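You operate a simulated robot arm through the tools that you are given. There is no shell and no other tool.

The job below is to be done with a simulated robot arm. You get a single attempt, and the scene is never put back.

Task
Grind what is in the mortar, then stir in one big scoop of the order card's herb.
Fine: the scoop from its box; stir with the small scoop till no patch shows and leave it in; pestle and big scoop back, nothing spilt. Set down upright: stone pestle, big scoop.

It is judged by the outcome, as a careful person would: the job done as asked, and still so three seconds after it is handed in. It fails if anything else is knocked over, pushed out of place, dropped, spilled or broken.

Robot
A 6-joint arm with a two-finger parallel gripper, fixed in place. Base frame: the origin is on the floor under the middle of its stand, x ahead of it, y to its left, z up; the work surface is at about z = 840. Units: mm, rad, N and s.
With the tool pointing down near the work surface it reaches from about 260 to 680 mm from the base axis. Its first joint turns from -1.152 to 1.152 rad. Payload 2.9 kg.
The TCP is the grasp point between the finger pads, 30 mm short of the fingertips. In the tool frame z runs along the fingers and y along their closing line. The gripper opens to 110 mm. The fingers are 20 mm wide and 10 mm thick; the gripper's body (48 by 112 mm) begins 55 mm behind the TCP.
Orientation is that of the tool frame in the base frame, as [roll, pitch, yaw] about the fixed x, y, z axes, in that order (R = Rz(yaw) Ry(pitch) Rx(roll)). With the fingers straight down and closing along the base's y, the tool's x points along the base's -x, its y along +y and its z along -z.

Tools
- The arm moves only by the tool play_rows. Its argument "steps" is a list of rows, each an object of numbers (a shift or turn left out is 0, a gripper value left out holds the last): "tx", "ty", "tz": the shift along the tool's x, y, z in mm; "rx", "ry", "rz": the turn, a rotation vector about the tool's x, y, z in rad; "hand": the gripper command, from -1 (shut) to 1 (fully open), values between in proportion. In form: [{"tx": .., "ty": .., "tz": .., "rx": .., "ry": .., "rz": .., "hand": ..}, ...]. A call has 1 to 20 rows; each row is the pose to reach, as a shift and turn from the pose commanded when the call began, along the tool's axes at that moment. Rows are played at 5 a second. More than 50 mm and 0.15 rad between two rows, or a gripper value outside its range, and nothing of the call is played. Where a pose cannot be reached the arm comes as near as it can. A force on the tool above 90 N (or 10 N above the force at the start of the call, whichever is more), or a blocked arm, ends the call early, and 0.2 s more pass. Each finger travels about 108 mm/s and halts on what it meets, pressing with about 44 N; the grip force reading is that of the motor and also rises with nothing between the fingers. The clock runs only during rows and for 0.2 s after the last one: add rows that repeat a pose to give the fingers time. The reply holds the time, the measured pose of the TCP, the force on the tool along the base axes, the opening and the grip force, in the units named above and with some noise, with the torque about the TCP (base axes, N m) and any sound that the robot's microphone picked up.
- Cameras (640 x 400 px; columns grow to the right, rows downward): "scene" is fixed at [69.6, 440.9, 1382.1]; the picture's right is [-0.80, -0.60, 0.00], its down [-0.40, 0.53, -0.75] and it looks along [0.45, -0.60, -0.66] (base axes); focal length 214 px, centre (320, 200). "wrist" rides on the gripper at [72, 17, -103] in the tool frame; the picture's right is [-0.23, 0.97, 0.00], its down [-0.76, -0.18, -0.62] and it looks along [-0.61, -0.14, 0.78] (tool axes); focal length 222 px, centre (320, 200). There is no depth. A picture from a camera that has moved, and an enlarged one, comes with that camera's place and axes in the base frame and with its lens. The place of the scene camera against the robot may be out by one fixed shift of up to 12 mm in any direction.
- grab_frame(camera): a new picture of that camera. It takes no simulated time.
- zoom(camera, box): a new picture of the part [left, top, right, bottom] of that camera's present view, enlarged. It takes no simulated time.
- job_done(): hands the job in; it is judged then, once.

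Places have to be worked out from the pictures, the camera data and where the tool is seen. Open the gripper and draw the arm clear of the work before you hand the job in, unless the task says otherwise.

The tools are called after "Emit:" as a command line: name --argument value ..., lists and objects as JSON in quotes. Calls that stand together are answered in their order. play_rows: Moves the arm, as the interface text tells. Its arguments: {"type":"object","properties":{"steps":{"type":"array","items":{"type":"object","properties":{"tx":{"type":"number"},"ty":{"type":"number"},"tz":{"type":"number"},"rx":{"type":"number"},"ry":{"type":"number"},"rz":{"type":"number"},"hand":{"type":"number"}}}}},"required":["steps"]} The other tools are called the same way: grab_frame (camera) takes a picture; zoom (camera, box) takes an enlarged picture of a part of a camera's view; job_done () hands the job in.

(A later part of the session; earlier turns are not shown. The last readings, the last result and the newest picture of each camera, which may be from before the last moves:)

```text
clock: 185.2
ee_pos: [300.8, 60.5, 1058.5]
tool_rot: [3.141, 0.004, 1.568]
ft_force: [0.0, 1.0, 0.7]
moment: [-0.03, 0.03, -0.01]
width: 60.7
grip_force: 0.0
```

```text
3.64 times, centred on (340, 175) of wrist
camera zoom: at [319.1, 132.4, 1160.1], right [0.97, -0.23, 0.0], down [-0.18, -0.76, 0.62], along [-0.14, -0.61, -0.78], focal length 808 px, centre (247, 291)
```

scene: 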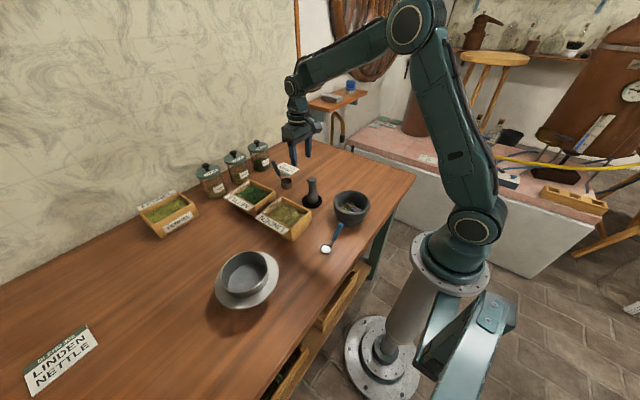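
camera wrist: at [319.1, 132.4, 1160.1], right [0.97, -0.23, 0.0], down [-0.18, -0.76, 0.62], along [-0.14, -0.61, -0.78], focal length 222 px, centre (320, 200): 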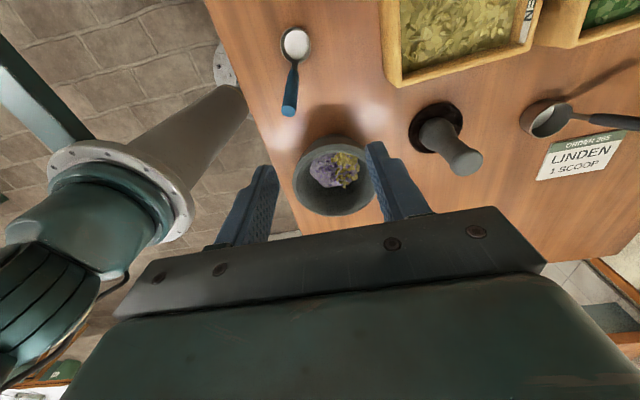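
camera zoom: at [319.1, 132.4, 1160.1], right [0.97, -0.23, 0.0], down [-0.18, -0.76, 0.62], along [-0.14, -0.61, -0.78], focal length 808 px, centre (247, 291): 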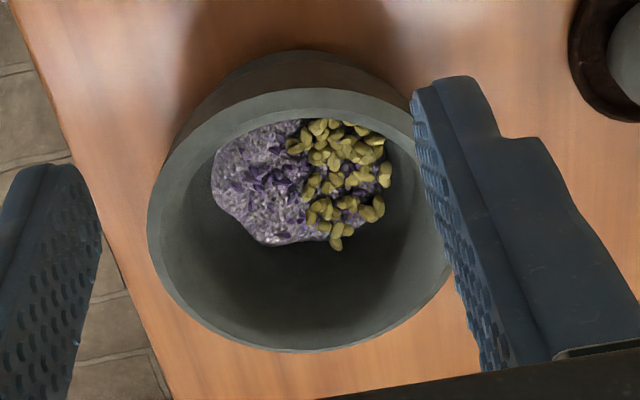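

The estimates of the handle end scatter around (279,70,920). I'll move above it at z≈985 and align by the picture.

Emit:
play_rows --steps '[{"tx": 4, "ty": -7.3, "tz": 25}, {"tx": 8, "ty": -14.6, "tz": 50}, {"tx": 11.5, "ty": -21.8, "tz": 73}, {"tx": 11.5, "ty": -21.8, "tz": 73}]'

Emit:
grab_frame --camera "wrist"

Emit:
zoom --camera "wrist" --box '[220, 20, 420, 240]'

Emit:
zoom --camera "scene" --box '[300, 180, 380, 260]'

```text
clock: 186.2
ee_pos: [278.9, 71.0, 985.5]
tool_rot: [3.141, 0.003, 1.57]
ft_force: [-0.2, -0.4, 0.3]
moment: [0.02, 0.02, -0.02]
width: 60.7
grip_force: 0.0
```

```text
taken
camera wrist: at [296.8, 143.5, 1086.7], right [0.97, -0.23, 0.0], down [-0.18, -0.76, 0.62], along [-0.14, -0.61, -0.78], focal length 222 px, centre (320, 200)
```

wrist: 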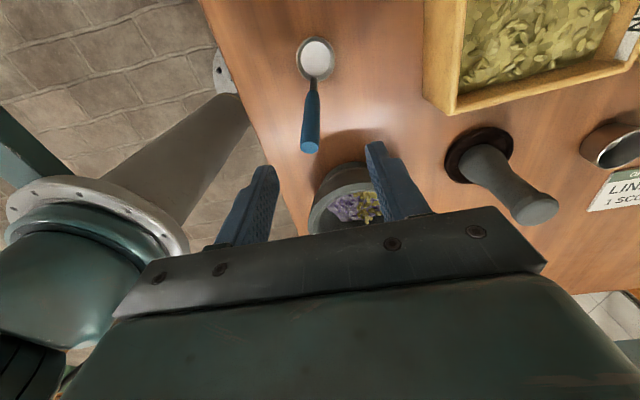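

```text
1.82 times, centred on (320, 130) of wrist
camera zoom: at [296.8, 143.5, 1086.7], right [0.97, -0.23, 0.0], down [-0.18, -0.76, 0.62], along [-0.14, -0.61, -0.78], focal length 404 px, centre (320, 327)
```

zoom: 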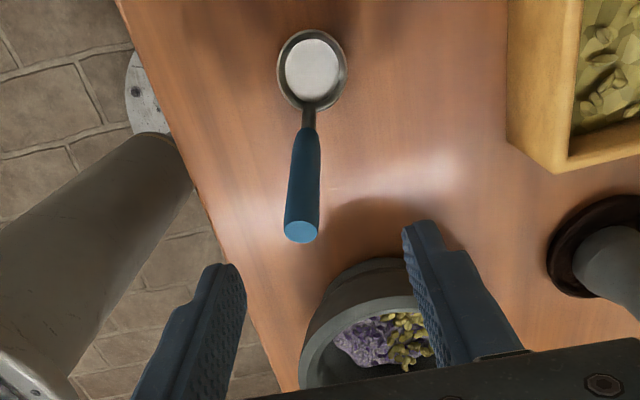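

```text
5.00 times, centred on (340, 220) of scene
camera zoom: at [69.6, 440.9, 1382.1], right [-0.8, -0.6, 0.0], down [-0.4, 0.53, -0.75], along [0.45, -0.6, -0.66], focal length 1072 px, centre (220, 100)
```

zoom: 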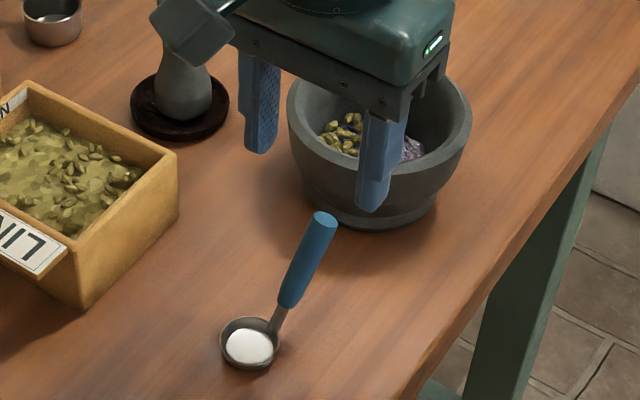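

The small scoop was apparently nudged round by about 15° during my lean tests (its handle end is now near (272.5,68.5,920), bowl (287.5,119.5)). It gets moved anyway, so no harm. I'll align the closing direction square to the handle and centre above it.

Emit:
play_rows --steps '[{"tx": 2, "ty": -2, "rz": 0.1}, {"tx": 5, "ty": -4.3, "rz": 0.2}, {"tx": 5, "ty": -4.3, "rz": 0.295}, {"tx": 5, "ty": -4.3, "rz": 0.295}]'

Emit:
grab_frame --camera "wrist"

Emit:
zoom --camera "wrist" --box '[220, 20, 420, 240]'

```text
clock: 187.2
ee_pos: [275.6, 75.7, 985.0]
tool_rot: [3.14, 0.002, 1.273]
ft_force: [0.1, -0.2, -0.3]
moment: [-0.02, -0.01, 0.02]
width: 60.5
grip_force: 0.0
```

```text
taken
camera wrist: at [313.3, 140.4, 1086.9], right [0.86, -0.5, 0.0], down [-0.39, -0.67, 0.62], along [-0.31, -0.54, -0.78], focal length 222 px, centre (320, 200)
```

wrist: 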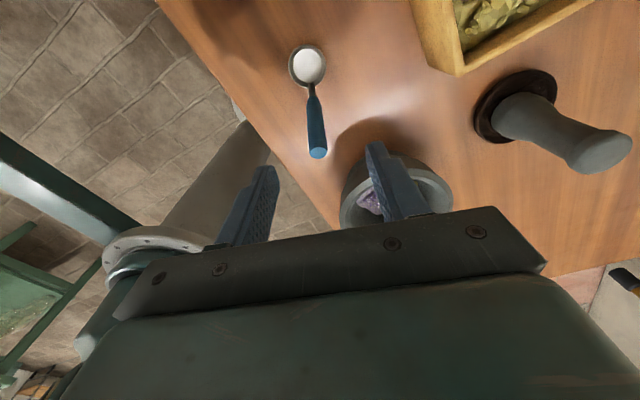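

```text
1.82 times, centred on (320, 130) of wrist
camera zoom: at [313.3, 140.4, 1086.9], right [0.86, -0.5, 0.0], down [-0.39, -0.67, 0.62], along [-0.31, -0.54, -0.78], focal length 404 px, centre (320, 327)
```

zoom: 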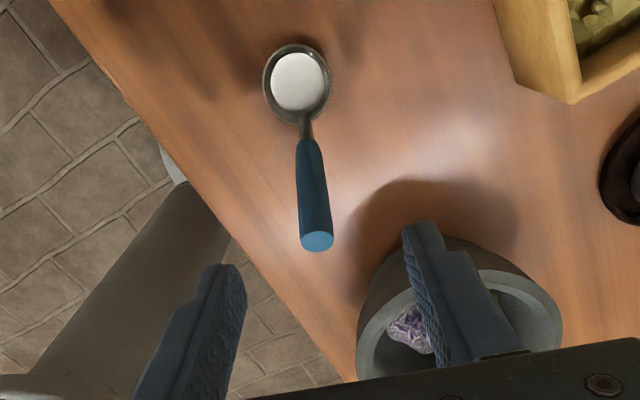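

The handle lies between the fingers, about 2 mm off centre. A small correction, then down 63 mm so the pads hold the top part of the handle.

Emit:
play_rows --steps '[{"ty": -1.2, "tz": 20}, {"ty": -1.2, "tz": 40}, {"ty": -1.2, "tz": 55}, {"ty": -1.2, "tz": 63}, {"ty": -1.2, "tz": 63}]'

Emit:
grab_frame --camera "wrist"

Emit:
zoom --camera "scene" --box '[300, 180, 380, 260]'

```text
clock: 188.4
ee_pos: [274.0, 77.1, 922.9]
tool_rot: [3.14, 0.003, 1.277]
ft_force: [1.3, 0.0, 0.2]
moment: [0.03, -0.02, 0.0]
width: 60.5
grip_force: 0.2
```

```text
taken
camera wrist: at [312.1, 141.5, 1023.8], right [0.87, -0.5, 0.0], down [-0.39, -0.68, 0.62], along [-0.31, -0.54, -0.78], focal length 222 px, centre (320, 200)
```

wrist: 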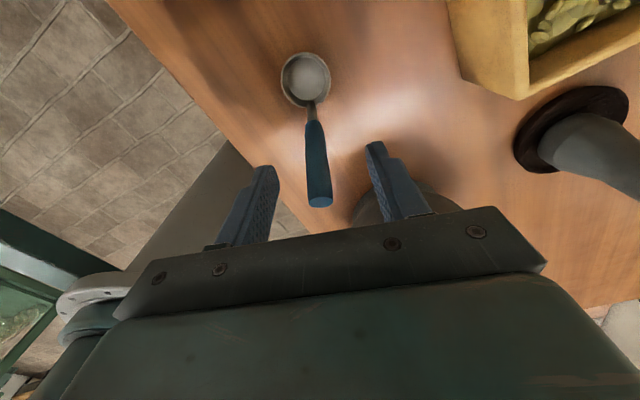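

```text
5.00 times, centred on (340, 220) of scene
camera zoom: at [69.6, 440.9, 1382.1], right [-0.8, -0.6, 0.0], down [-0.4, 0.53, -0.75], along [0.45, -0.6, -0.66], focal length 1072 px, centre (220, 100)
```

zoom: 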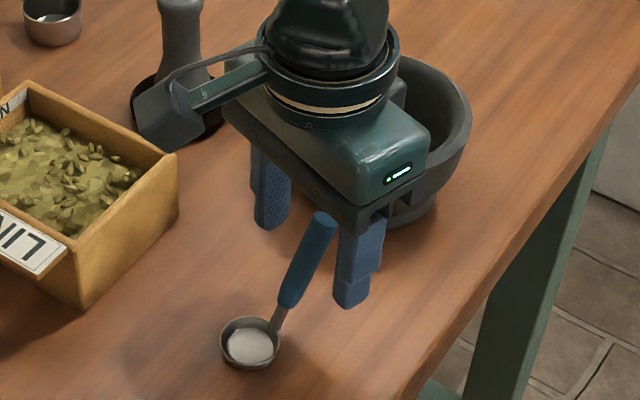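

The handle top is between the pads. Closing gently on it.

Emit:
play_rows --steps '[{"hand": -0.2}, {"hand": -0.5}, {"hand": -0.65}, {"hand": -0.75}, {"hand": -1}, {"hand": -1}, {"hand": -1}]'

Emit:
grab_frame --camera "wrist"

Emit:
zoom --camera "scene" --box '[300, 180, 380, 260]'

```text
clock: 190.0
ee_pos: [273.7, 77.5, 923.2]
tool_rot: [3.141, 0.001, 1.277]
ft_force: [0.2, 0.7, -0.6]
moment: [0.0, 0.01, 0.02]
width: 16.0
grip_force: 43.9
```

```text
taken
camera wrist: at [312.2, 141.5, 1024.0], right [0.87, -0.5, 0.0], down [-0.39, -0.68, 0.62], along [-0.31, -0.54, -0.78], focal length 222 px, centre (320, 200)
```

wrist: 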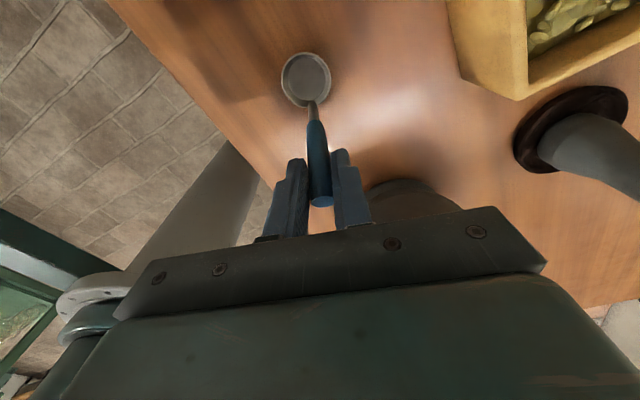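

```text
5.00 times, centred on (340, 220) of scene
camera zoom: at [69.6, 440.9, 1382.1], right [-0.8, -0.6, 0.0], down [-0.4, 0.53, -0.75], along [0.45, -0.6, -0.66], focal length 1072 px, centre (220, 100)
```

zoom: 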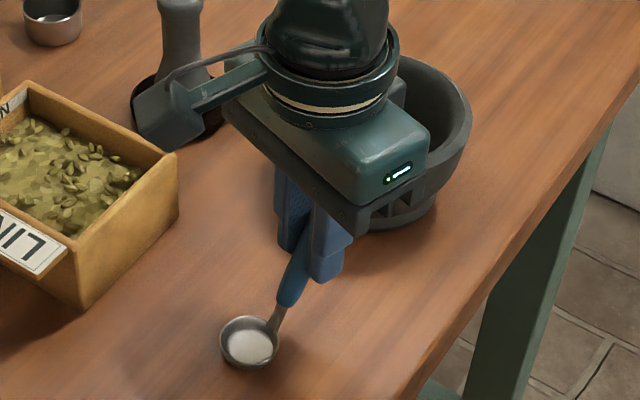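

Gripped firmly. Lifting the small scoop straight up.

Emit:
play_rows --steps '[{"tz": -10}, {"tz": -35}, {"tz": -70}, {"tz": -100}, {"tz": -108}, {"tz": -108}]'

Emit:
grab_frame --camera "wrist"

Emit:
zoom --camera "scene" --box '[300, 160, 380, 240]'

```text
clock: 191.4
ee_pos: [275.5, 76.0, 1029.9]
tool_rot: [3.138, 0.002, 1.276]
ft_force: [0.2, 0.7, -0.4]
moment: [-0.03, 0.04, -0.01]
width: 16.3
grip_force: 44.6
```

```text
taken
camera wrist: at [313.0, 141.9, 1132.2], right [0.87, -0.5, 0.0], down [-0.39, -0.68, 0.62], along [-0.31, -0.54, -0.78], focal length 222 px, centre (320, 200)
```

wrist: 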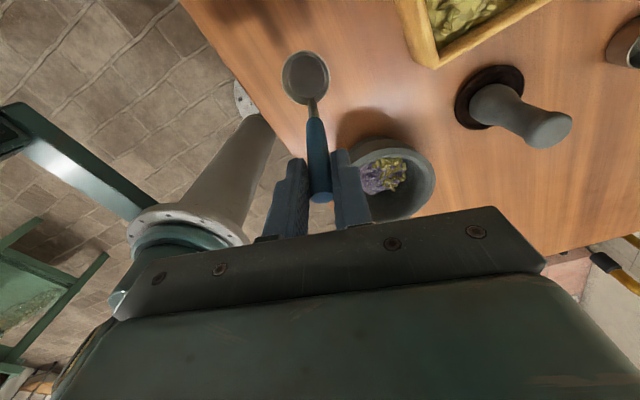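

```text
5.00 times, centred on (340, 200) of scene
camera zoom: at [69.6, 440.9, 1382.1], right [-0.8, -0.6, 0.0], down [-0.4, 0.53, -0.75], along [0.45, -0.6, -0.66], focal length 1072 px, centre (220, 200)
```

zoom: 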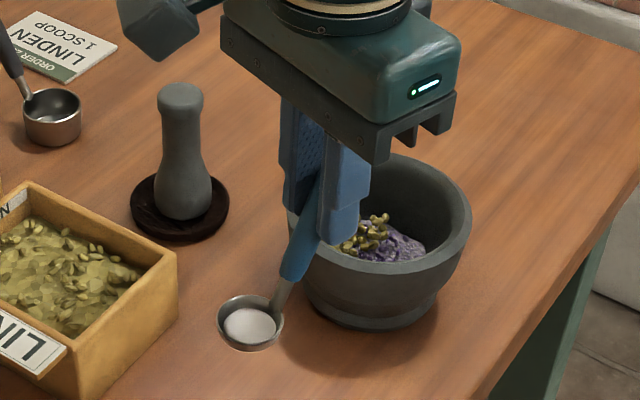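

Held level. Moving it over the mortar so its bowl is above the centre.

Emit:
play_rows --steps '[{"tx": -25, "ty": 8.8}, {"tx": -60, "ty": 21}, {"tx": -100, "ty": 35}, {"tx": -135, "ty": 47.2}, {"tx": -150.7, "ty": 52.6}, {"tx": -150.7, "ty": 52.6}]'

Emit:
grab_frame --camera "wrist"

Emit:
zoom --camera "scene" --box '[310, 150, 390, 240]'

```text
clock: 192.8
ee_pos: [281.0, -83.5, 1031.8]
tool_rot: [3.138, 0.002, 1.276]
ft_force: [-0.3, 0.3, -0.3]
moment: [0.01, 0.02, 0.03]
width: 16.1
grip_force: 43.9
```

```text
taken
camera wrist: at [318.6, -18.6, 1132.6], right [0.87, -0.5, 0.0], down [-0.39, -0.68, 0.62], along [-0.31, -0.54, -0.78], focal length 222 px, centre (320, 200)
```

wrist: 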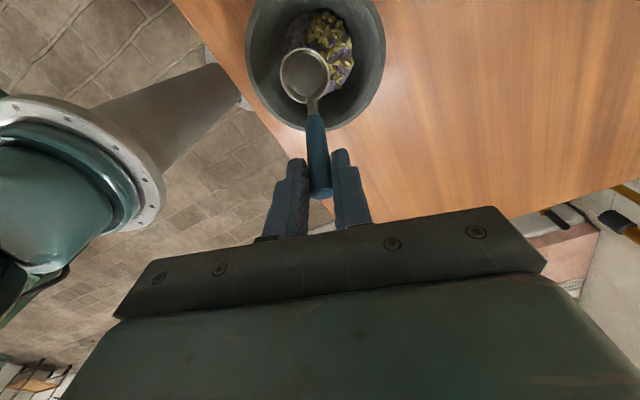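

```text
4.44 times, centred on (350, 195) of scene
camera zoom: at [69.6, 440.9, 1382.1], right [-0.8, -0.6, 0.0], down [-0.4, 0.53, -0.75], along [0.45, -0.6, -0.66], focal length 953 px, centre (187, 222)
```

zoom: 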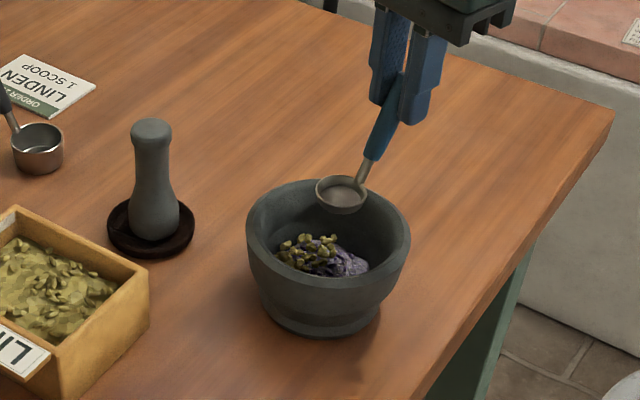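

The bowl is centred over the mortar (about (296,-37)). Lowering it carefully into the contents.

Emit:
play_rows --steps '[{"tz": 20}, {"tz": 40}, {"tz": 55}, {"tz": 66}, {"tz": 66}]'

Emit:
grab_frame --camera "wrist"

Emit:
zoom --camera "scene" --box '[310, 150, 390, 240]'

```text
clock: 194.0
ee_pos: [280.2, -82.7, 964.3]
tool_rot: [3.139, 0.002, 1.274]
ft_force: [-0.2, -0.1, -0.8]
moment: [-0.01, 0.01, 0.0]
width: 16.5
grip_force: 44.0
```

```text
taken
camera wrist: at [318.9, -18.7, 1066.5], right [0.87, -0.5, 0.0], down [-0.39, -0.68, 0.62], along [-0.31, -0.54, -0.78], focal length 222 px, centre (320, 200)
```

wrist: 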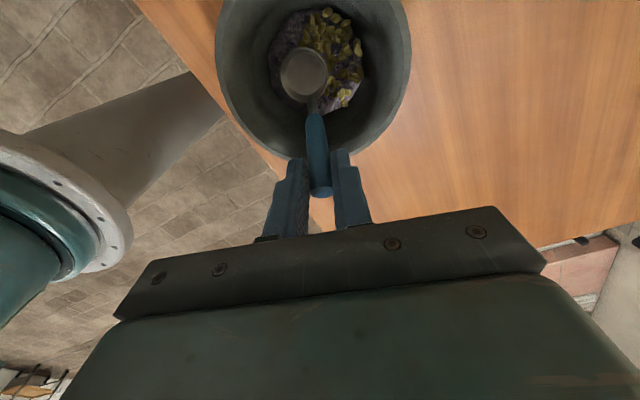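

```text
4.44 times, centred on (350, 195) of scene
camera zoom: at [69.6, 440.9, 1382.1], right [-0.8, -0.6, 0.0], down [-0.4, 0.53, -0.75], along [0.45, -0.6, -0.66], focal length 953 px, centre (187, 222)
```

zoom: 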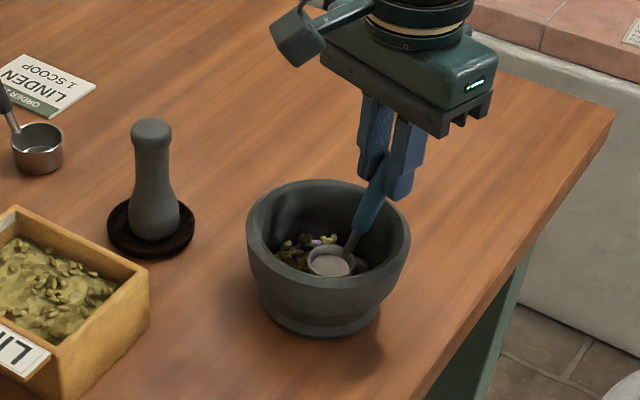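

The scoop's bowl is just above the contents. Going down in small steps while watching force.

Emit:
play_rows --steps '[{"tx": 3, "ty": 1, "tz": 4}, {"tx": 5, "ty": 2, "tz": 8}, {"tx": 5, "ty": 2, "tz": 12}, {"tx": 5, "ty": 2, "tz": 14}, {"tx": 5, "ty": 2, "tz": 14}]'

Emit:
zoom --camera "wrist" --box '[210, 0, 430, 180]'

Emit:
zoom --camera "scene" --box '[310, 160, 390, 240]'

```text
clock: 195.2
ee_pos: [284.1, -79.1, 951.8]
tool_rot: [3.141, 0.002, 1.276]
ft_force: [0.8, 0.1, -0.3]
moment: [-0.02, 0.0, -0.01]
width: 16.3
grip_force: 43.9
```

```text
2.22 times, centred on (320, 90) of wrist
camera zoom: at [322.4, -14.7, 1052.4], right [0.87, -0.5, 0.0], down [-0.39, -0.68, 0.62], along [-0.31, -0.54, -0.78], focal length 494 px, centre (320, 444)
```

zoom: 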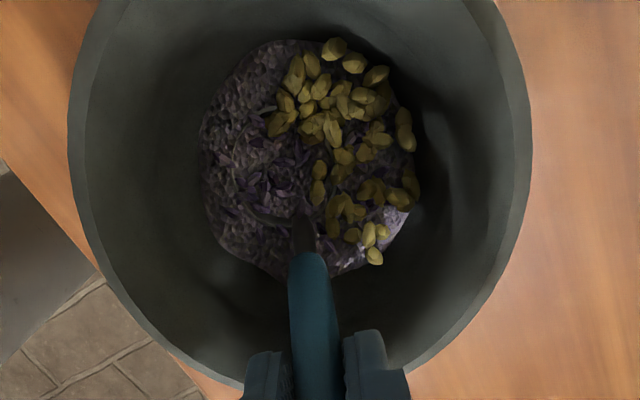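

```text
5.00 times, centred on (350, 200) of scene
camera zoom: at [69.6, 440.9, 1382.1], right [-0.8, -0.6, 0.0], down [-0.4, 0.53, -0.75], along [0.45, -0.6, -0.66], focal length 1072 px, centre (170, 200)
```

zoom: 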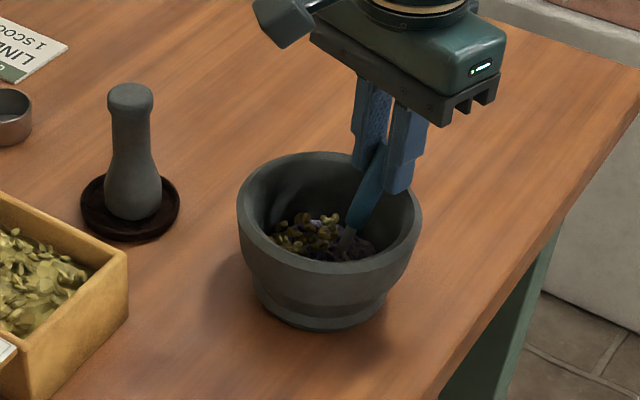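

The bowl is in the powder with no resistance. I'll start stirring with circles of about 11 mm radius, slightly deeper.

Emit:
play_rows --steps '[{"tx": 5, "ty": -1, "tz": 1}, {"tx": 9, "ty": -2, "tz": 2}, {"tx": 7.5, "ty": 3.5, "tz": 2}, {"tx": 3.5, "ty": 7.5, "tz": 2}, {"tx": -2, "ty": 9, "tz": 2}, {"tx": -7.5, "ty": 7.5, "tz": 2}, {"tx": -11.5, "ty": 3.5, "tz": 2}, {"tx": -13, "ty": -2, "tz": 2}, {"tx": -11.5, "ty": -7.5, "tz": 2}, {"tx": -7.5, "ty": -11.5, "tz": 2}, {"tx": -2, "ty": -13, "tz": 2}, {"tx": 3.5, "ty": -11.5, "tz": 2}, {"tx": 7.5, "ty": -7.5, "tz": 2}, {"tx": 9, "ty": -2, "tz": 2}, {"tx": 7.5, "ty": 3.5, "tz": 2}, {"tx": 3.5, "ty": 7.5, "tz": 2}, {"tx": -2, "ty": 9, "tz": 2}, {"tx": -7.5, "ty": 7.5, "tz": 2}, {"tx": -11.5, "ty": 3.5, "tz": 2}, {"tx": -13, "ty": -2, "tz": 2}]'

Emit:
zoom --camera "wrist" --box '[210, 0, 430, 180]'

Emit:
zoom --camera "scene" --box '[310, 160, 390, 240]'

```text
clock: 199.4
ee_pos: [278.8, -89.9, 948.8]
tool_rot: [3.136, 0.002, 1.276]
ft_force: [3.4, 4.7, 2.7]
moment: [0.16, -0.13, 0.01]
width: 16.0
grip_force: 44.4
```

```text
2.22 times, centred on (320, 90) of wrist
camera zoom: at [317.0, -26.4, 1050.9], right [0.87, -0.5, 0.0], down [-0.39, -0.68, 0.62], along [-0.31, -0.54, -0.78], focal length 494 px, centre (320, 444)
```

zoom: 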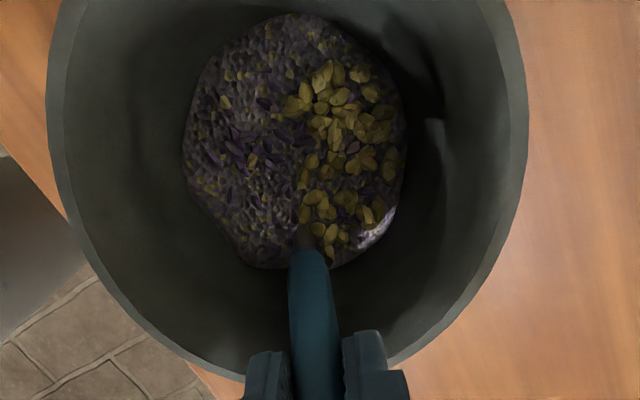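

```text
5.00 times, centred on (350, 200) of scene
camera zoom: at [69.6, 441.0, 1382.1], right [-0.8, -0.6, 0.0], down [-0.4, 0.53, -0.75], along [0.45, -0.6, -0.66], focal length 1072 px, centre (170, 200)
```

zoom: 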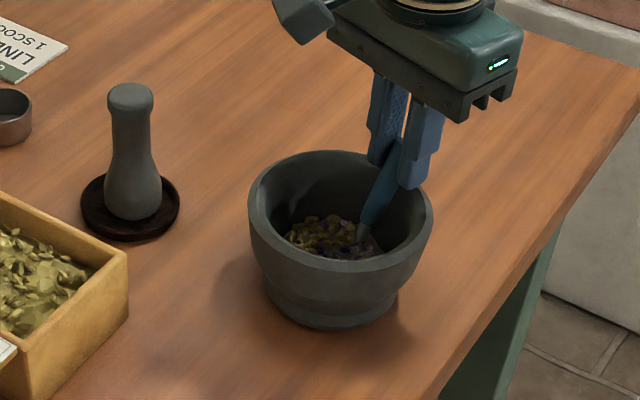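

The mixture is blending, but the mortar slid about 7 mm toward -x/-y: my circle reached too far on the handle side. I'll recentre, raise 2 mm and stir with a smaller 6 mm radius, then correct the mortar's position afterwards.

Emit:
play_rows --steps '[{"tx": 4, "ty": -1, "tz": -2}, {"tx": 9, "ty": -2, "tz": -2}, {"tx": 15, "ty": -2, "tz": -2}, {"tx": 14.2, "ty": 1, "tz": -2}, {"tx": 12, "ty": 3.2, "tz": -2}, {"tx": 9, "ty": 4, "tz": -2}, {"tx": 6, "ty": 3.2, "tz": -2}, {"tx": 3.8, "ty": 1, "tz": -2}, {"tx": 3, "ty": -2, "tz": -2}, {"tx": 3.8, "ty": -5, "tz": -2}, {"tx": 6, "ty": -7.2, "tz": -2}, {"tx": 9, "ty": -8, "tz": -2}, {"tx": 12, "ty": -7.2, "tz": -2}, {"tx": 14.2, "ty": -5, "tz": -2}, {"tx": 15, "ty": -2, "tz": -2}, {"tx": 12, "ty": 3.2, "tz": -2}, {"tx": 9, "ty": -2, "tz": -2}]'

Emit:
zoom --camera "wrist" --box '[210, 0, 430, 180]'

Emit:
zoom --camera "scene" --box '[310, 160, 390, 240]'

```text
clock: 203.0
ee_pos: [278.9, -79.7, 951.4]
tool_rot: [3.14, 0.001, 1.274]
ft_force: [0.9, -0.7, 0.2]
moment: [-0.02, 0.01, 0.0]
width: 15.8
grip_force: 44.1
```

```text
2.22 times, centred on (320, 90) of wrist
camera zoom: at [316.9, -16.8, 1052.8], right [0.87, -0.5, 0.0], down [-0.39, -0.68, 0.62], along [-0.31, -0.54, -0.78], focal length 494 px, centre (320, 444)
```

zoom: 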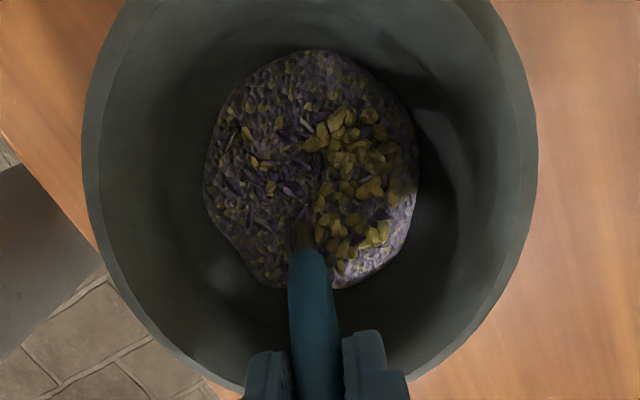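

```text
5.00 times, centred on (350, 200) of scene
camera zoom: at [69.6, 440.9, 1382.1], right [-0.8, -0.6, 0.0], down [-0.4, 0.53, -0.75], along [0.45, -0.6, -0.66], focal length 1072 px, centre (170, 200)
```

zoom: 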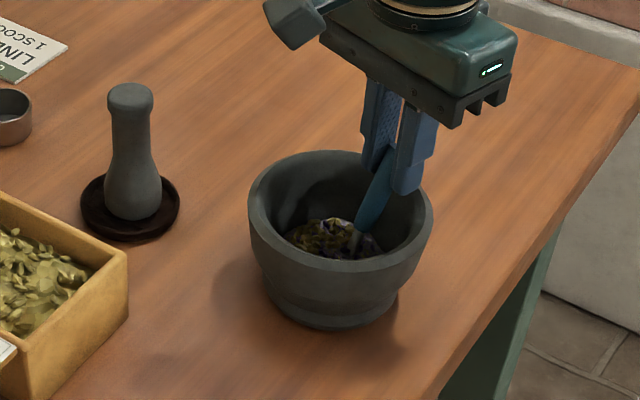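

The mortar stayed put this time and the linden patch is shrinking. More circles, slightly biased toward the remaining patch.

Emit:
play_rows --steps '[{"tx": 4, "ty": 2}, {"tx": 7, "ty": 2}, {"tx": 6, "ty": 5.5}, {"tx": 3.5, "ty": 8}, {"tx": 0, "ty": 9}, {"tx": -3.5, "ty": 8}, {"tx": -6, "ty": 5.5}, {"tx": -6, "ty": 2}, {"tx": -5, "ty": -1.5}, {"tx": -3, "ty": -4}, {"tx": 0, "ty": -5}, {"tx": 3.5, "ty": -4}, {"tx": 6, "ty": -1.5}, {"tx": 7, "ty": 2}, {"tx": 6, "ty": 5.5}, {"tx": 3.5, "ty": 8}, {"tx": 0, "ty": 9}, {"tx": -3.5, "ty": 8}, {"tx": -5, "ty": 4}, {"tx": 0, "ty": 2}]'

Emit:
zoom --camera "wrist" --box '[210, 0, 430, 180]'

Emit:
zoom --camera "scene" --box '[310, 160, 390, 240]'

```text
clock: 207.2
ee_pos: [281.3, -81.2, 951.0]
tool_rot: [3.138, 0.004, 1.274]
ft_force: [-0.3, -0.5, -0.3]
moment: [-0.04, -0.01, 0.01]
width: 15.9
grip_force: 44.3
```

```text
2.22 times, centred on (320, 90) of wrist
camera zoom: at [319.4, -18.0, 1052.8], right [0.87, -0.5, 0.0], down [-0.39, -0.68, 0.62], along [-0.31, -0.54, -0.78], focal length 494 px, centre (320, 444)
```

zoom: 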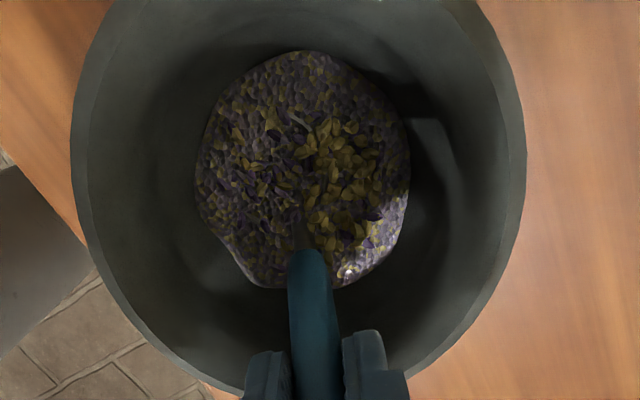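

```text
5.00 times, centred on (350, 200) of scene
camera zoom: at [69.6, 440.9, 1382.1], right [-0.8, -0.6, 0.0], down [-0.4, 0.53, -0.75], along [0.45, -0.6, -0.66], focal length 1072 px, centre (170, 200)
```

zoom: 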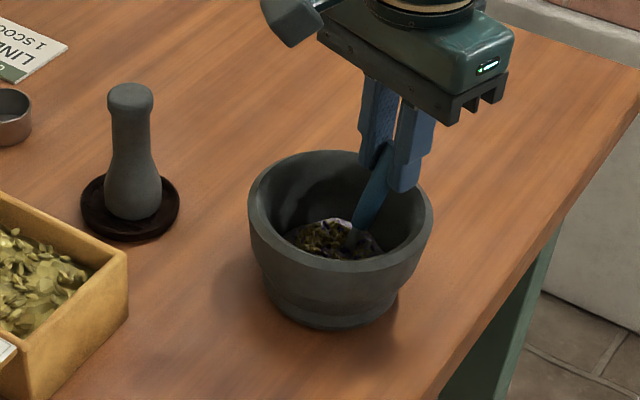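

Mixing progresses and the mortar is steady. Continuing to stir, with brisker circles.

Emit:
play_rows --steps '[{"tx": 7, "ty": 0}, {"tx": 3.5, "ty": 7}, {"tx": -3.5, "ty": 7}, {"tx": -6, "ty": 0}, {"tx": -3.5, "ty": -7}, {"tx": 3.5, "ty": -7}, {"tx": 7, "ty": 0}, {"tx": 3.5, "ty": 7}, {"tx": -3.5, "ty": 7}, {"tx": -6, "ty": 0}, {"tx": -3.5, "ty": -7}, {"tx": 3.5, "ty": -7}, {"tx": 7, "ty": 0}, {"tx": 3.5, "ty": 7}, {"tx": -3.5, "ty": 7}, {"tx": -6, "ty": 0}, {"tx": -3.5, "ty": -7}, {"tx": 3.5, "ty": -7}, {"tx": 7, "ty": 0}, {"tx": 0, "ty": 0}]'

Emit:
zoom --camera "wrist" --box '[210, 0, 430, 180]'

Emit:
zoom --camera "scene" --box '[310, 160, 390, 240]'

```text
clock: 211.4
ee_pos: [281.3, -82.1, 950.5]
tool_rot: [3.137, 0.003, 1.276]
ft_force: [0.3, 0.1, 0.2]
moment: [-0.02, 0.0, 0.0]
width: 15.6
grip_force: 44.0
```

```text
2.22 times, centred on (320, 90) of wrist
camera zoom: at [319.1, -17.9, 1052.6], right [0.87, -0.5, 0.0], down [-0.39, -0.68, 0.62], along [-0.31, -0.54, -0.78], focal length 494 px, centre (320, 444)
```

zoom: 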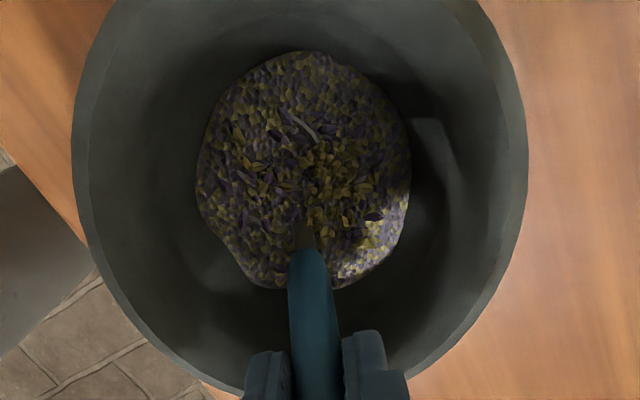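

```text
5.00 times, centred on (350, 200) of scene
camera zoom: at [69.6, 440.9, 1382.1], right [-0.8, -0.6, 0.0], down [-0.4, 0.53, -0.75], along [0.45, -0.6, -0.66], focal length 1072 px, centre (170, 200)
```

zoom: 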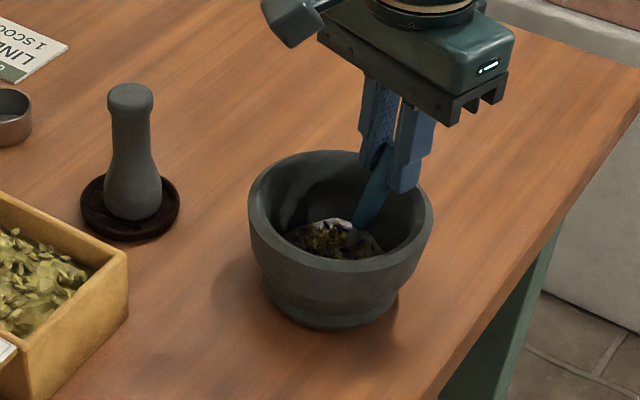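

Nearly uniform now, with only a faint patch left near the middle. Another round of stirring.

Emit:
play_rows --steps '[{"tx": 7, "ty": 0}, {"tx": 3.5, "ty": 7}, {"tx": -3.5, "ty": 7}, {"tx": -6, "ty": 0}, {"tx": -3.5, "ty": -7}, {"tx": 3.5, "ty": -7}, {"tx": 7, "ty": 0}, {"tx": 3.5, "ty": 7}, {"tx": -3.5, "ty": 7}, {"tx": -6, "ty": 0}, {"tx": -3.5, "ty": -7}, {"tx": 3.5, "ty": -7}, {"tx": 7, "ty": 0}, {"tx": 3.5, "ty": 7}, {"tx": -3.5, "ty": 7}, {"tx": -6, "ty": 0}, {"tx": -3.5, "ty": -7}, {"tx": 3.5, "ty": -7}, {"tx": 7, "ty": 0}, {"tx": 0, "ty": 0}]'

Emit:
zoom --camera "wrist" --box '[210, 0, 430, 180]'

Emit:
zoom --camera "scene" --box '[310, 160, 390, 240]'

```text
clock: 215.6
ee_pos: [282.0, -81.2, 951.1]
tool_rot: [3.138, 0.002, 1.277]
ft_force: [0.6, -0.7, -0.1]
moment: [-0.04, -0.01, 0.0]
width: 15.7
grip_force: 44.1
```

```text
2.22 times, centred on (320, 90) of wrist
camera zoom: at [319.5, -17.4, 1052.8], right [0.87, -0.5, 0.0], down [-0.39, -0.68, 0.62], along [-0.31, -0.54, -0.78], focal length 494 px, centre (320, 444)
```

zoom: 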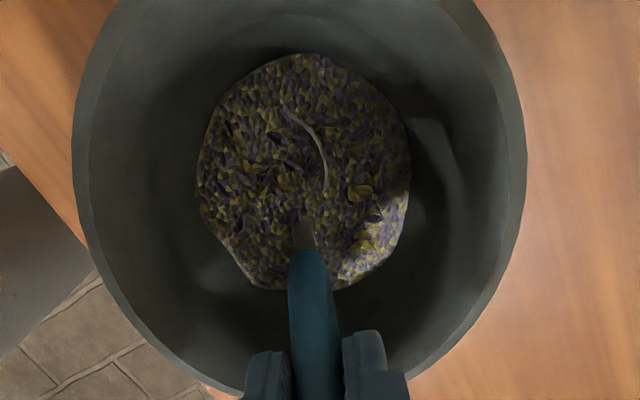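

```text
5.00 times, centred on (350, 200) of scene
camera zoom: at [69.6, 440.9, 1382.1], right [-0.8, -0.6, 0.0], down [-0.4, 0.53, -0.75], along [0.45, -0.6, -0.66], focal length 1072 px, centre (170, 200)
```

zoom: 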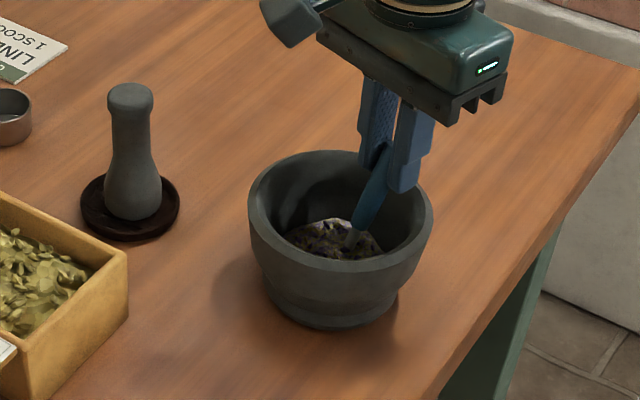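

Practically uniform; the thin arc is the scoop's own rim. I'll stir two more rounds to be safe.

Emit:
play_rows --steps '[{"tx": 7, "ty": 0}, {"tx": 3.5, "ty": -7}, {"tx": -3.5, "ty": -7}, {"tx": -6, "ty": 0}, {"tx": -3.5, "ty": 7}, {"tx": 3.5, "ty": 7}, {"tx": 7, "ty": 0}, {"tx": 3.5, "ty": -7}, {"tx": -3.5, "ty": -7}, {"tx": -6, "ty": 0}, {"tx": -3.5, "ty": 7}, {"tx": 3.5, "ty": 7}, {"tx": 7, "ty": 0}, {"tx": 3.5, "ty": -7}, {"tx": -3.5, "ty": -7}, {"tx": -6, "ty": 0}, {"tx": -3.5, "ty": 7}, {"tx": 3.5, "ty": 7}, {"tx": 5, "ty": 0}, {"tx": 0, "ty": 0}]'

Emit:
play_rows --steps '[{"tx": 7, "ty": 0}, {"tx": 3.5, "ty": 7}, {"tx": -3.5, "ty": 7}, {"tx": -6, "ty": 0}, {"tx": -3.5, "ty": -7}, {"tx": 3.5, "ty": -7}, {"tx": 7, "ty": 0}, {"tx": 3.5, "ty": 7}, {"tx": -3.5, "ty": 7}, {"tx": -6, "ty": 0}, {"tx": -3.5, "ty": -7}, {"tx": 3.5, "ty": -7}, {"tx": 7, "ty": 0}, {"tx": 3.5, "ty": 7}, {"tx": -3.5, "ty": 7}, {"tx": -6, "ty": 0}, {"tx": -3.5, "ty": -7}, {"tx": 3.5, "ty": -7}, {"tx": 5, "ty": 0}, {"tx": 0, "ty": 0}]'

Emit:
zoom --camera "wrist" --box '[260, 0, 400, 120]'

Emit:
zoom --camera "scene" --box '[310, 160, 390, 240]'

```text
clock: 219.8
ee_pos: [281.4, -82.1, 950.8]
tool_rot: [3.138, 0.003, 1.275]
ft_force: [0.3, -0.2, -0.8]
moment: [-0.01, -0.01, 0.01]
width: 16.0
grip_force: 44.0
```

```text
clock: 224.0
ee_pos: [281.6, -82.1, 950.8]
tool_rot: [3.139, 0.002, 1.276]
ft_force: [-0.6, -0.1, 0.3]
moment: [-0.01, -0.01, 0.04]
width: 15.9
grip_force: 44.1
```

```text
3.33 times, centred on (330, 60) of wrist
camera zoom: at [319.4, -17.6, 1052.8], right [0.87, -0.5, 0.0], down [-0.39, -0.68, 0.62], along [-0.31, -0.54, -0.78], focal length 740 px, centre (287, 667)
```

zoom: 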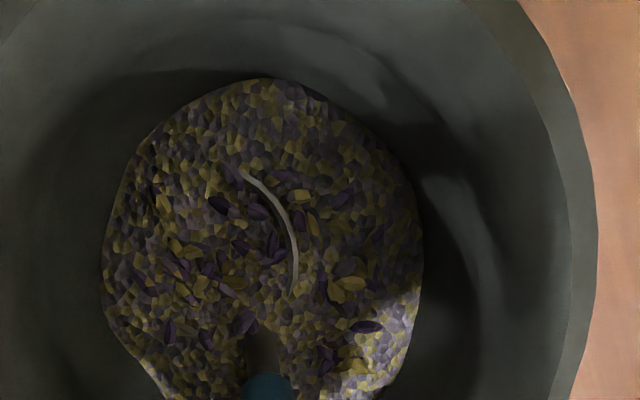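

```text
5.00 times, centred on (350, 200) of scene
camera zoom: at [69.6, 440.9, 1382.1], right [-0.8, -0.6, 0.0], down [-0.4, 0.53, -0.75], along [0.45, -0.6, -0.66], focal length 1072 px, centre (170, 200)
```

zoom: 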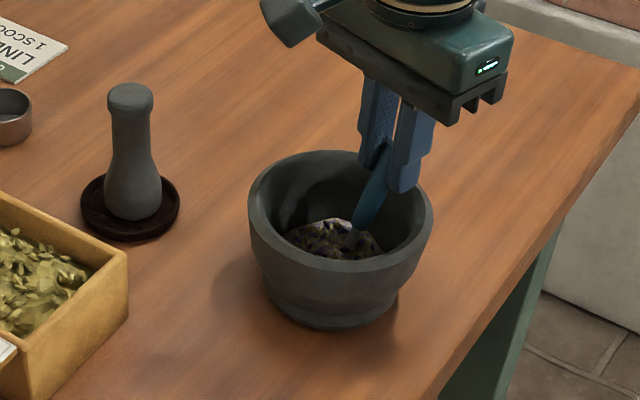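

The mixture is uniform with no patch. Now I want to nudge the mortar back (+4.3,+5.7) mm, using the scoop gently against the far inner wall; first I'll find the contact.

Emit:
play_rows --steps '[{"tx": 4, "ty": 1}, {"tx": 7, "ty": 2}, {"tx": 9, "ty": 3}, {"tx": 11, "ty": 4}, {"tx": 12, "ty": 4.5}, {"tx": 12, "ty": 4.5}]'

Emit:
zoom --camera "scene" --box '[310, 160, 390, 240]'

```text
clock: 225.4
ee_pos: [288.9, -71.5, 950.2]
tool_rot: [3.139, 0.003, 1.276]
ft_force: [-2.6, -5.7, 4.2]
moment: [-0.22, 0.13, 0.08]
width: 15.7
grip_force: 44.0
```

```text
5.00 times, centred on (350, 200) of scene
camera zoom: at [69.5, 440.8, 1382.2], right [-0.8, -0.6, 0.0], down [-0.4, 0.53, -0.75], along [0.45, -0.6, -0.66], focal length 1072 px, centre (170, 200)
```

zoom: 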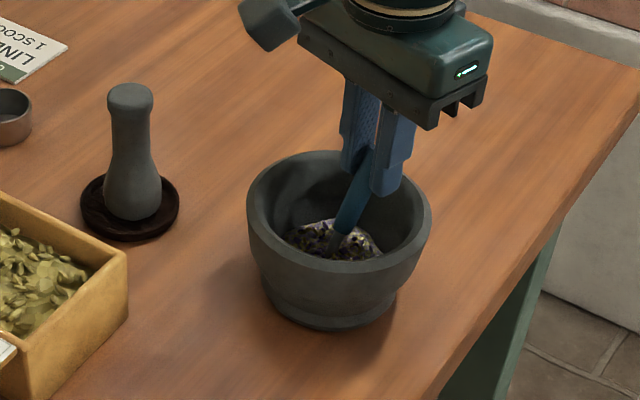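

Contact made (about 6 N) and the mortar began to move back. I'll push another 5 mm in small steps and check.

Emit:
play_rows --steps '[{"tx": 1, "ty": 0.4}, {"tx": 2, "ty": 0.8}, {"tx": 3, "ty": 1.1}, {"tx": 4, "ty": 1.5}, {"tx": 4.7, "ty": 1.8}, {"tx": 4.7, "ty": 1.8}]'

Emit:
zoom --camera "scene" --box '[310, 160, 390, 240]'

```text
clock: 226.8
ee_pos: [292.8, -67.3, 951.2]
tool_rot: [3.139, 0.003, 1.275]
ft_force: [-2.0, -6.8, 3.6]
moment: [-0.38, 0.14, 0.07]
width: 15.8
grip_force: 44.0
```

```text
5.00 times, centred on (350, 200) of scene
camera zoom: at [69.5, 440.7, 1382.2], right [-0.8, -0.6, 0.0], down [-0.4, 0.53, -0.75], along [0.45, -0.6, -0.66], focal length 1072 px, centre (170, 200)
```

zoom: 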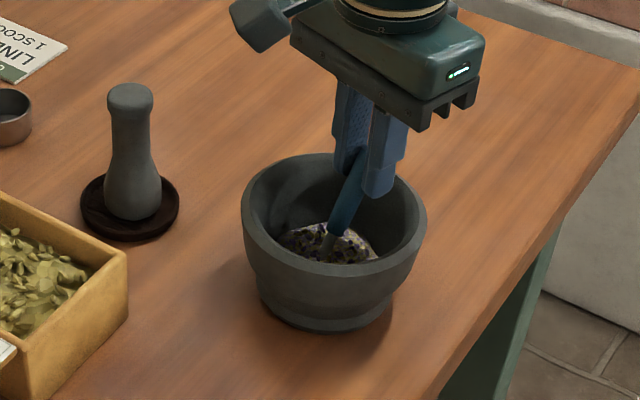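

It moved back about 4 mm of 7. Pushing a further 2.5 mm.

Emit:
play_rows --steps '[{"tx": 0.8, "ty": 0.6}, {"tx": 1.6, "ty": 1.2}, {"tx": 2.2, "ty": 1.6}, {"tx": 2.2, "ty": 1.6}]'

Emit:
zoom --camera "scene" --box '[310, 160, 390, 240]'

```text
clock: 227.8
ee_pos: [294.7, -67.2, 951.2]
tool_rot: [-3.141, 0.002, 1.275]
ft_force: [-3.0, -3.8, 1.2]
moment: [-0.22, 0.23, 0.12]
width: 15.6
grip_force: 43.7
```

```text
5.00 times, centred on (350, 200) of scene
camera zoom: at [69.5, 440.8, 1382.2], right [-0.8, -0.6, 0.0], down [-0.4, 0.53, -0.75], along [0.45, -0.6, -0.66], focal length 1072 px, centre (170, 200)
```

zoom: 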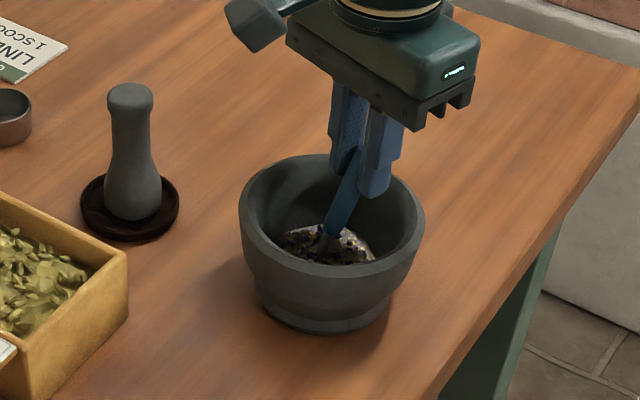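

The mortar is back within about 1–1.5 mm of its original position. Now I'll move the scoop back to the middle, off the wall, and look.

Emit:
play_rows --steps '[{"tx": -3, "ty": -1}, {"tx": -6, "ty": -2}, {"tx": -9, "ty": -3.5}, {"tx": -9, "ty": -3.5}]'

Emit:
zoom --camera "wrist" --box '[210, 0, 430, 180]'

Emit:
zoom --camera "scene" --box '[310, 160, 390, 240]'

```text
clock: 228.8
ee_pos: [288.2, -72.3, 952.5]
tool_rot: [3.138, 0.002, 1.277]
ft_force: [-0.4, 0.4, 0.1]
moment: [-0.01, 0.0, -0.01]
width: 15.9
grip_force: 43.8
```

```text
2.22 times, centred on (320, 90) of wrist
camera zoom: at [326.0, -9.8, 1052.7], right [0.87, -0.5, 0.0], down [-0.39, -0.68, 0.62], along [-0.31, -0.54, -0.78], focal length 494 px, centre (320, 444)
```

zoom: 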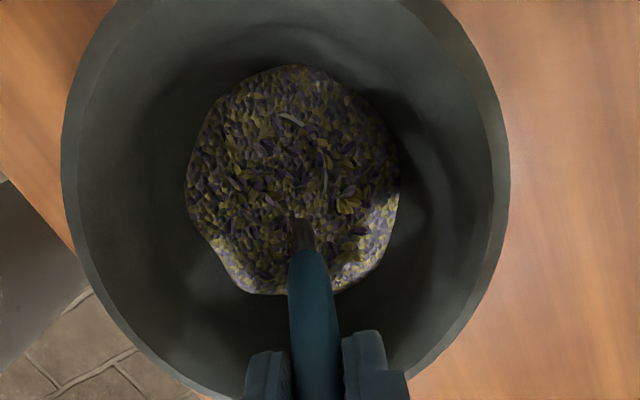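

```text
5.00 times, centred on (350, 200) of scene
camera zoom: at [69.6, 440.9, 1382.1], right [-0.8, -0.6, 0.0], down [-0.4, 0.53, -0.75], along [0.45, -0.6, -0.66], focal length 1072 px, centre (170, 200)
```

zoom: 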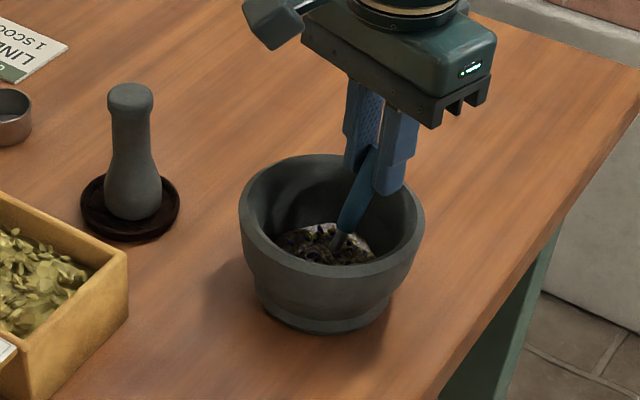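

The mix is even and the mortar in place. I'll lower the scoop to rest on the mortar floor, 1 mm at a time.

Emit:
play_rows --steps '[{"tz": 1.5}, {"tz": 3}, {"tz": 4.5}, {"tz": 6}, {"tz": 6}]'

```text
clock: 230.0
ee_pos: [288.6, -75.0, 944.6]
tool_rot: [3.136, 0.003, 1.273]
ft_force: [-2.3, -8.6, 26.4]
moment: [0.31, 0.25, 0.11]
width: 16.3
grip_force: 44.2
```

Contact already (26 N, a bit hard). Easing up 1.5 mm and checking.

Emit:
play_rows --steps '[{"tz": -0.8}, {"tz": -1.5}, {"tz": -1.5}]'

Emit:
zoom --camera "scene" --box '[310, 160, 390, 240]'

Emit:
zoom --camera "wrist" --box '[210, 0, 430, 180]'

```text
clock: 230.8
ee_pos: [287.2, -73.9, 946.5]
tool_rot: [-3.142, 0.002, 1.277]
ft_force: [-0.4, -0.3, 0.5]
moment: [0.02, -0.01, 0.0]
width: 16.0
grip_force: 43.7
```

```text
5.00 times, centred on (350, 200) of scene
camera zoom: at [69.6, 440.9, 1382.1], right [-0.8, -0.6, 0.0], down [-0.4, 0.53, -0.75], along [0.45, -0.6, -0.66], focal length 1072 px, centre (170, 200)
```

zoom: 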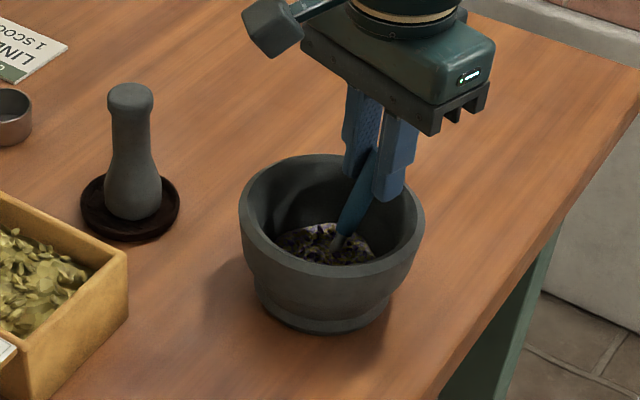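

```text
2.22 times, centred on (320, 90) of wrist
camera zoom: at [325.7, -9.5, 1047.8], right [0.87, -0.5, 0.0], down [-0.39, -0.68, 0.62], along [-0.31, -0.54, -0.78], focal length 494 px, centre (320, 444)
```

zoom: 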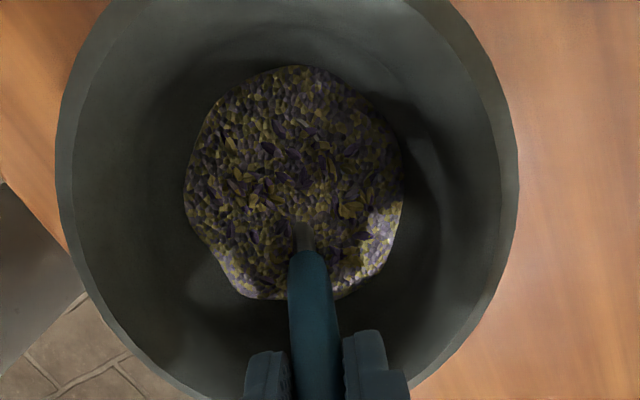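

The mortar didn't move. Opening the gripper slowly to leave the scoop standing in the mix.

Emit:
play_rows --steps '[{"hand": -0.68}, {"hand": -0.64}, {"hand": -0.58}, {"hand": -0.5}, {"hand": -0.4}, {"hand": -0.3}, {"hand": -0.2}, {"hand": -0.2}]'

Emit:
zoom --camera "scene" --box '[310, 160, 390, 240]'

Emit:
grab_frame --camera "wrist"

```text
clock: 232.6
ee_pos: [287.8, -74.0, 946.8]
tool_rot: [3.138, -0.001, 1.277]
ft_force: [0.0, 0.4, 0.0]
moment: [-0.02, 0.01, 0.02]
width: 44.0
grip_force: 0.1
```

```text
5.00 times, centred on (350, 200) of scene
camera zoom: at [69.6, 440.9, 1382.1], right [-0.8, -0.6, 0.0], down [-0.4, 0.53, -0.75], along [0.45, -0.6, -0.66], focal length 1072 px, centre (170, 200)
```

zoom: 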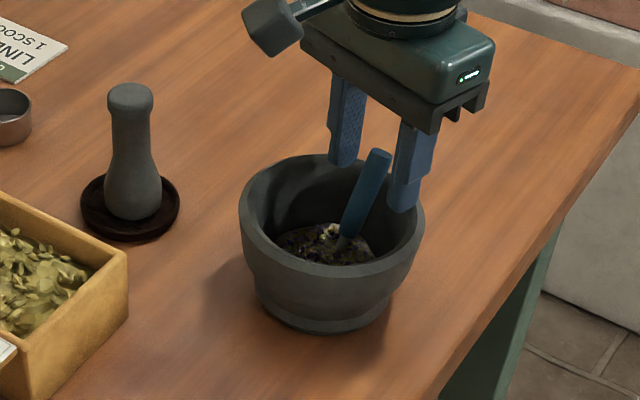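

```text
taken
camera wrist: at [326.1, -9.8, 1048.2], right [0.87, -0.5, 0.0], down [-0.39, -0.68, 0.62], along [-0.31, -0.54, -0.78], focal length 222 px, centre (320, 200)
```

wrist: 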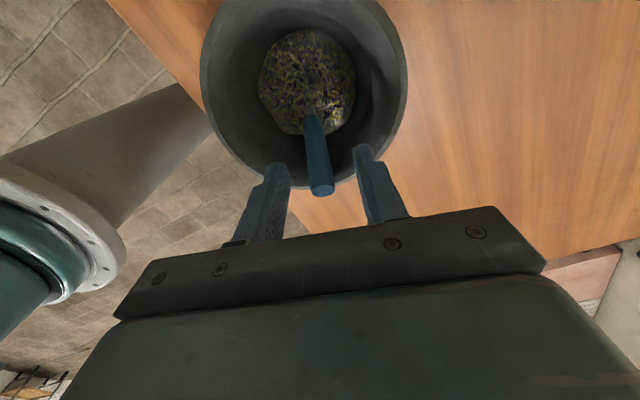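

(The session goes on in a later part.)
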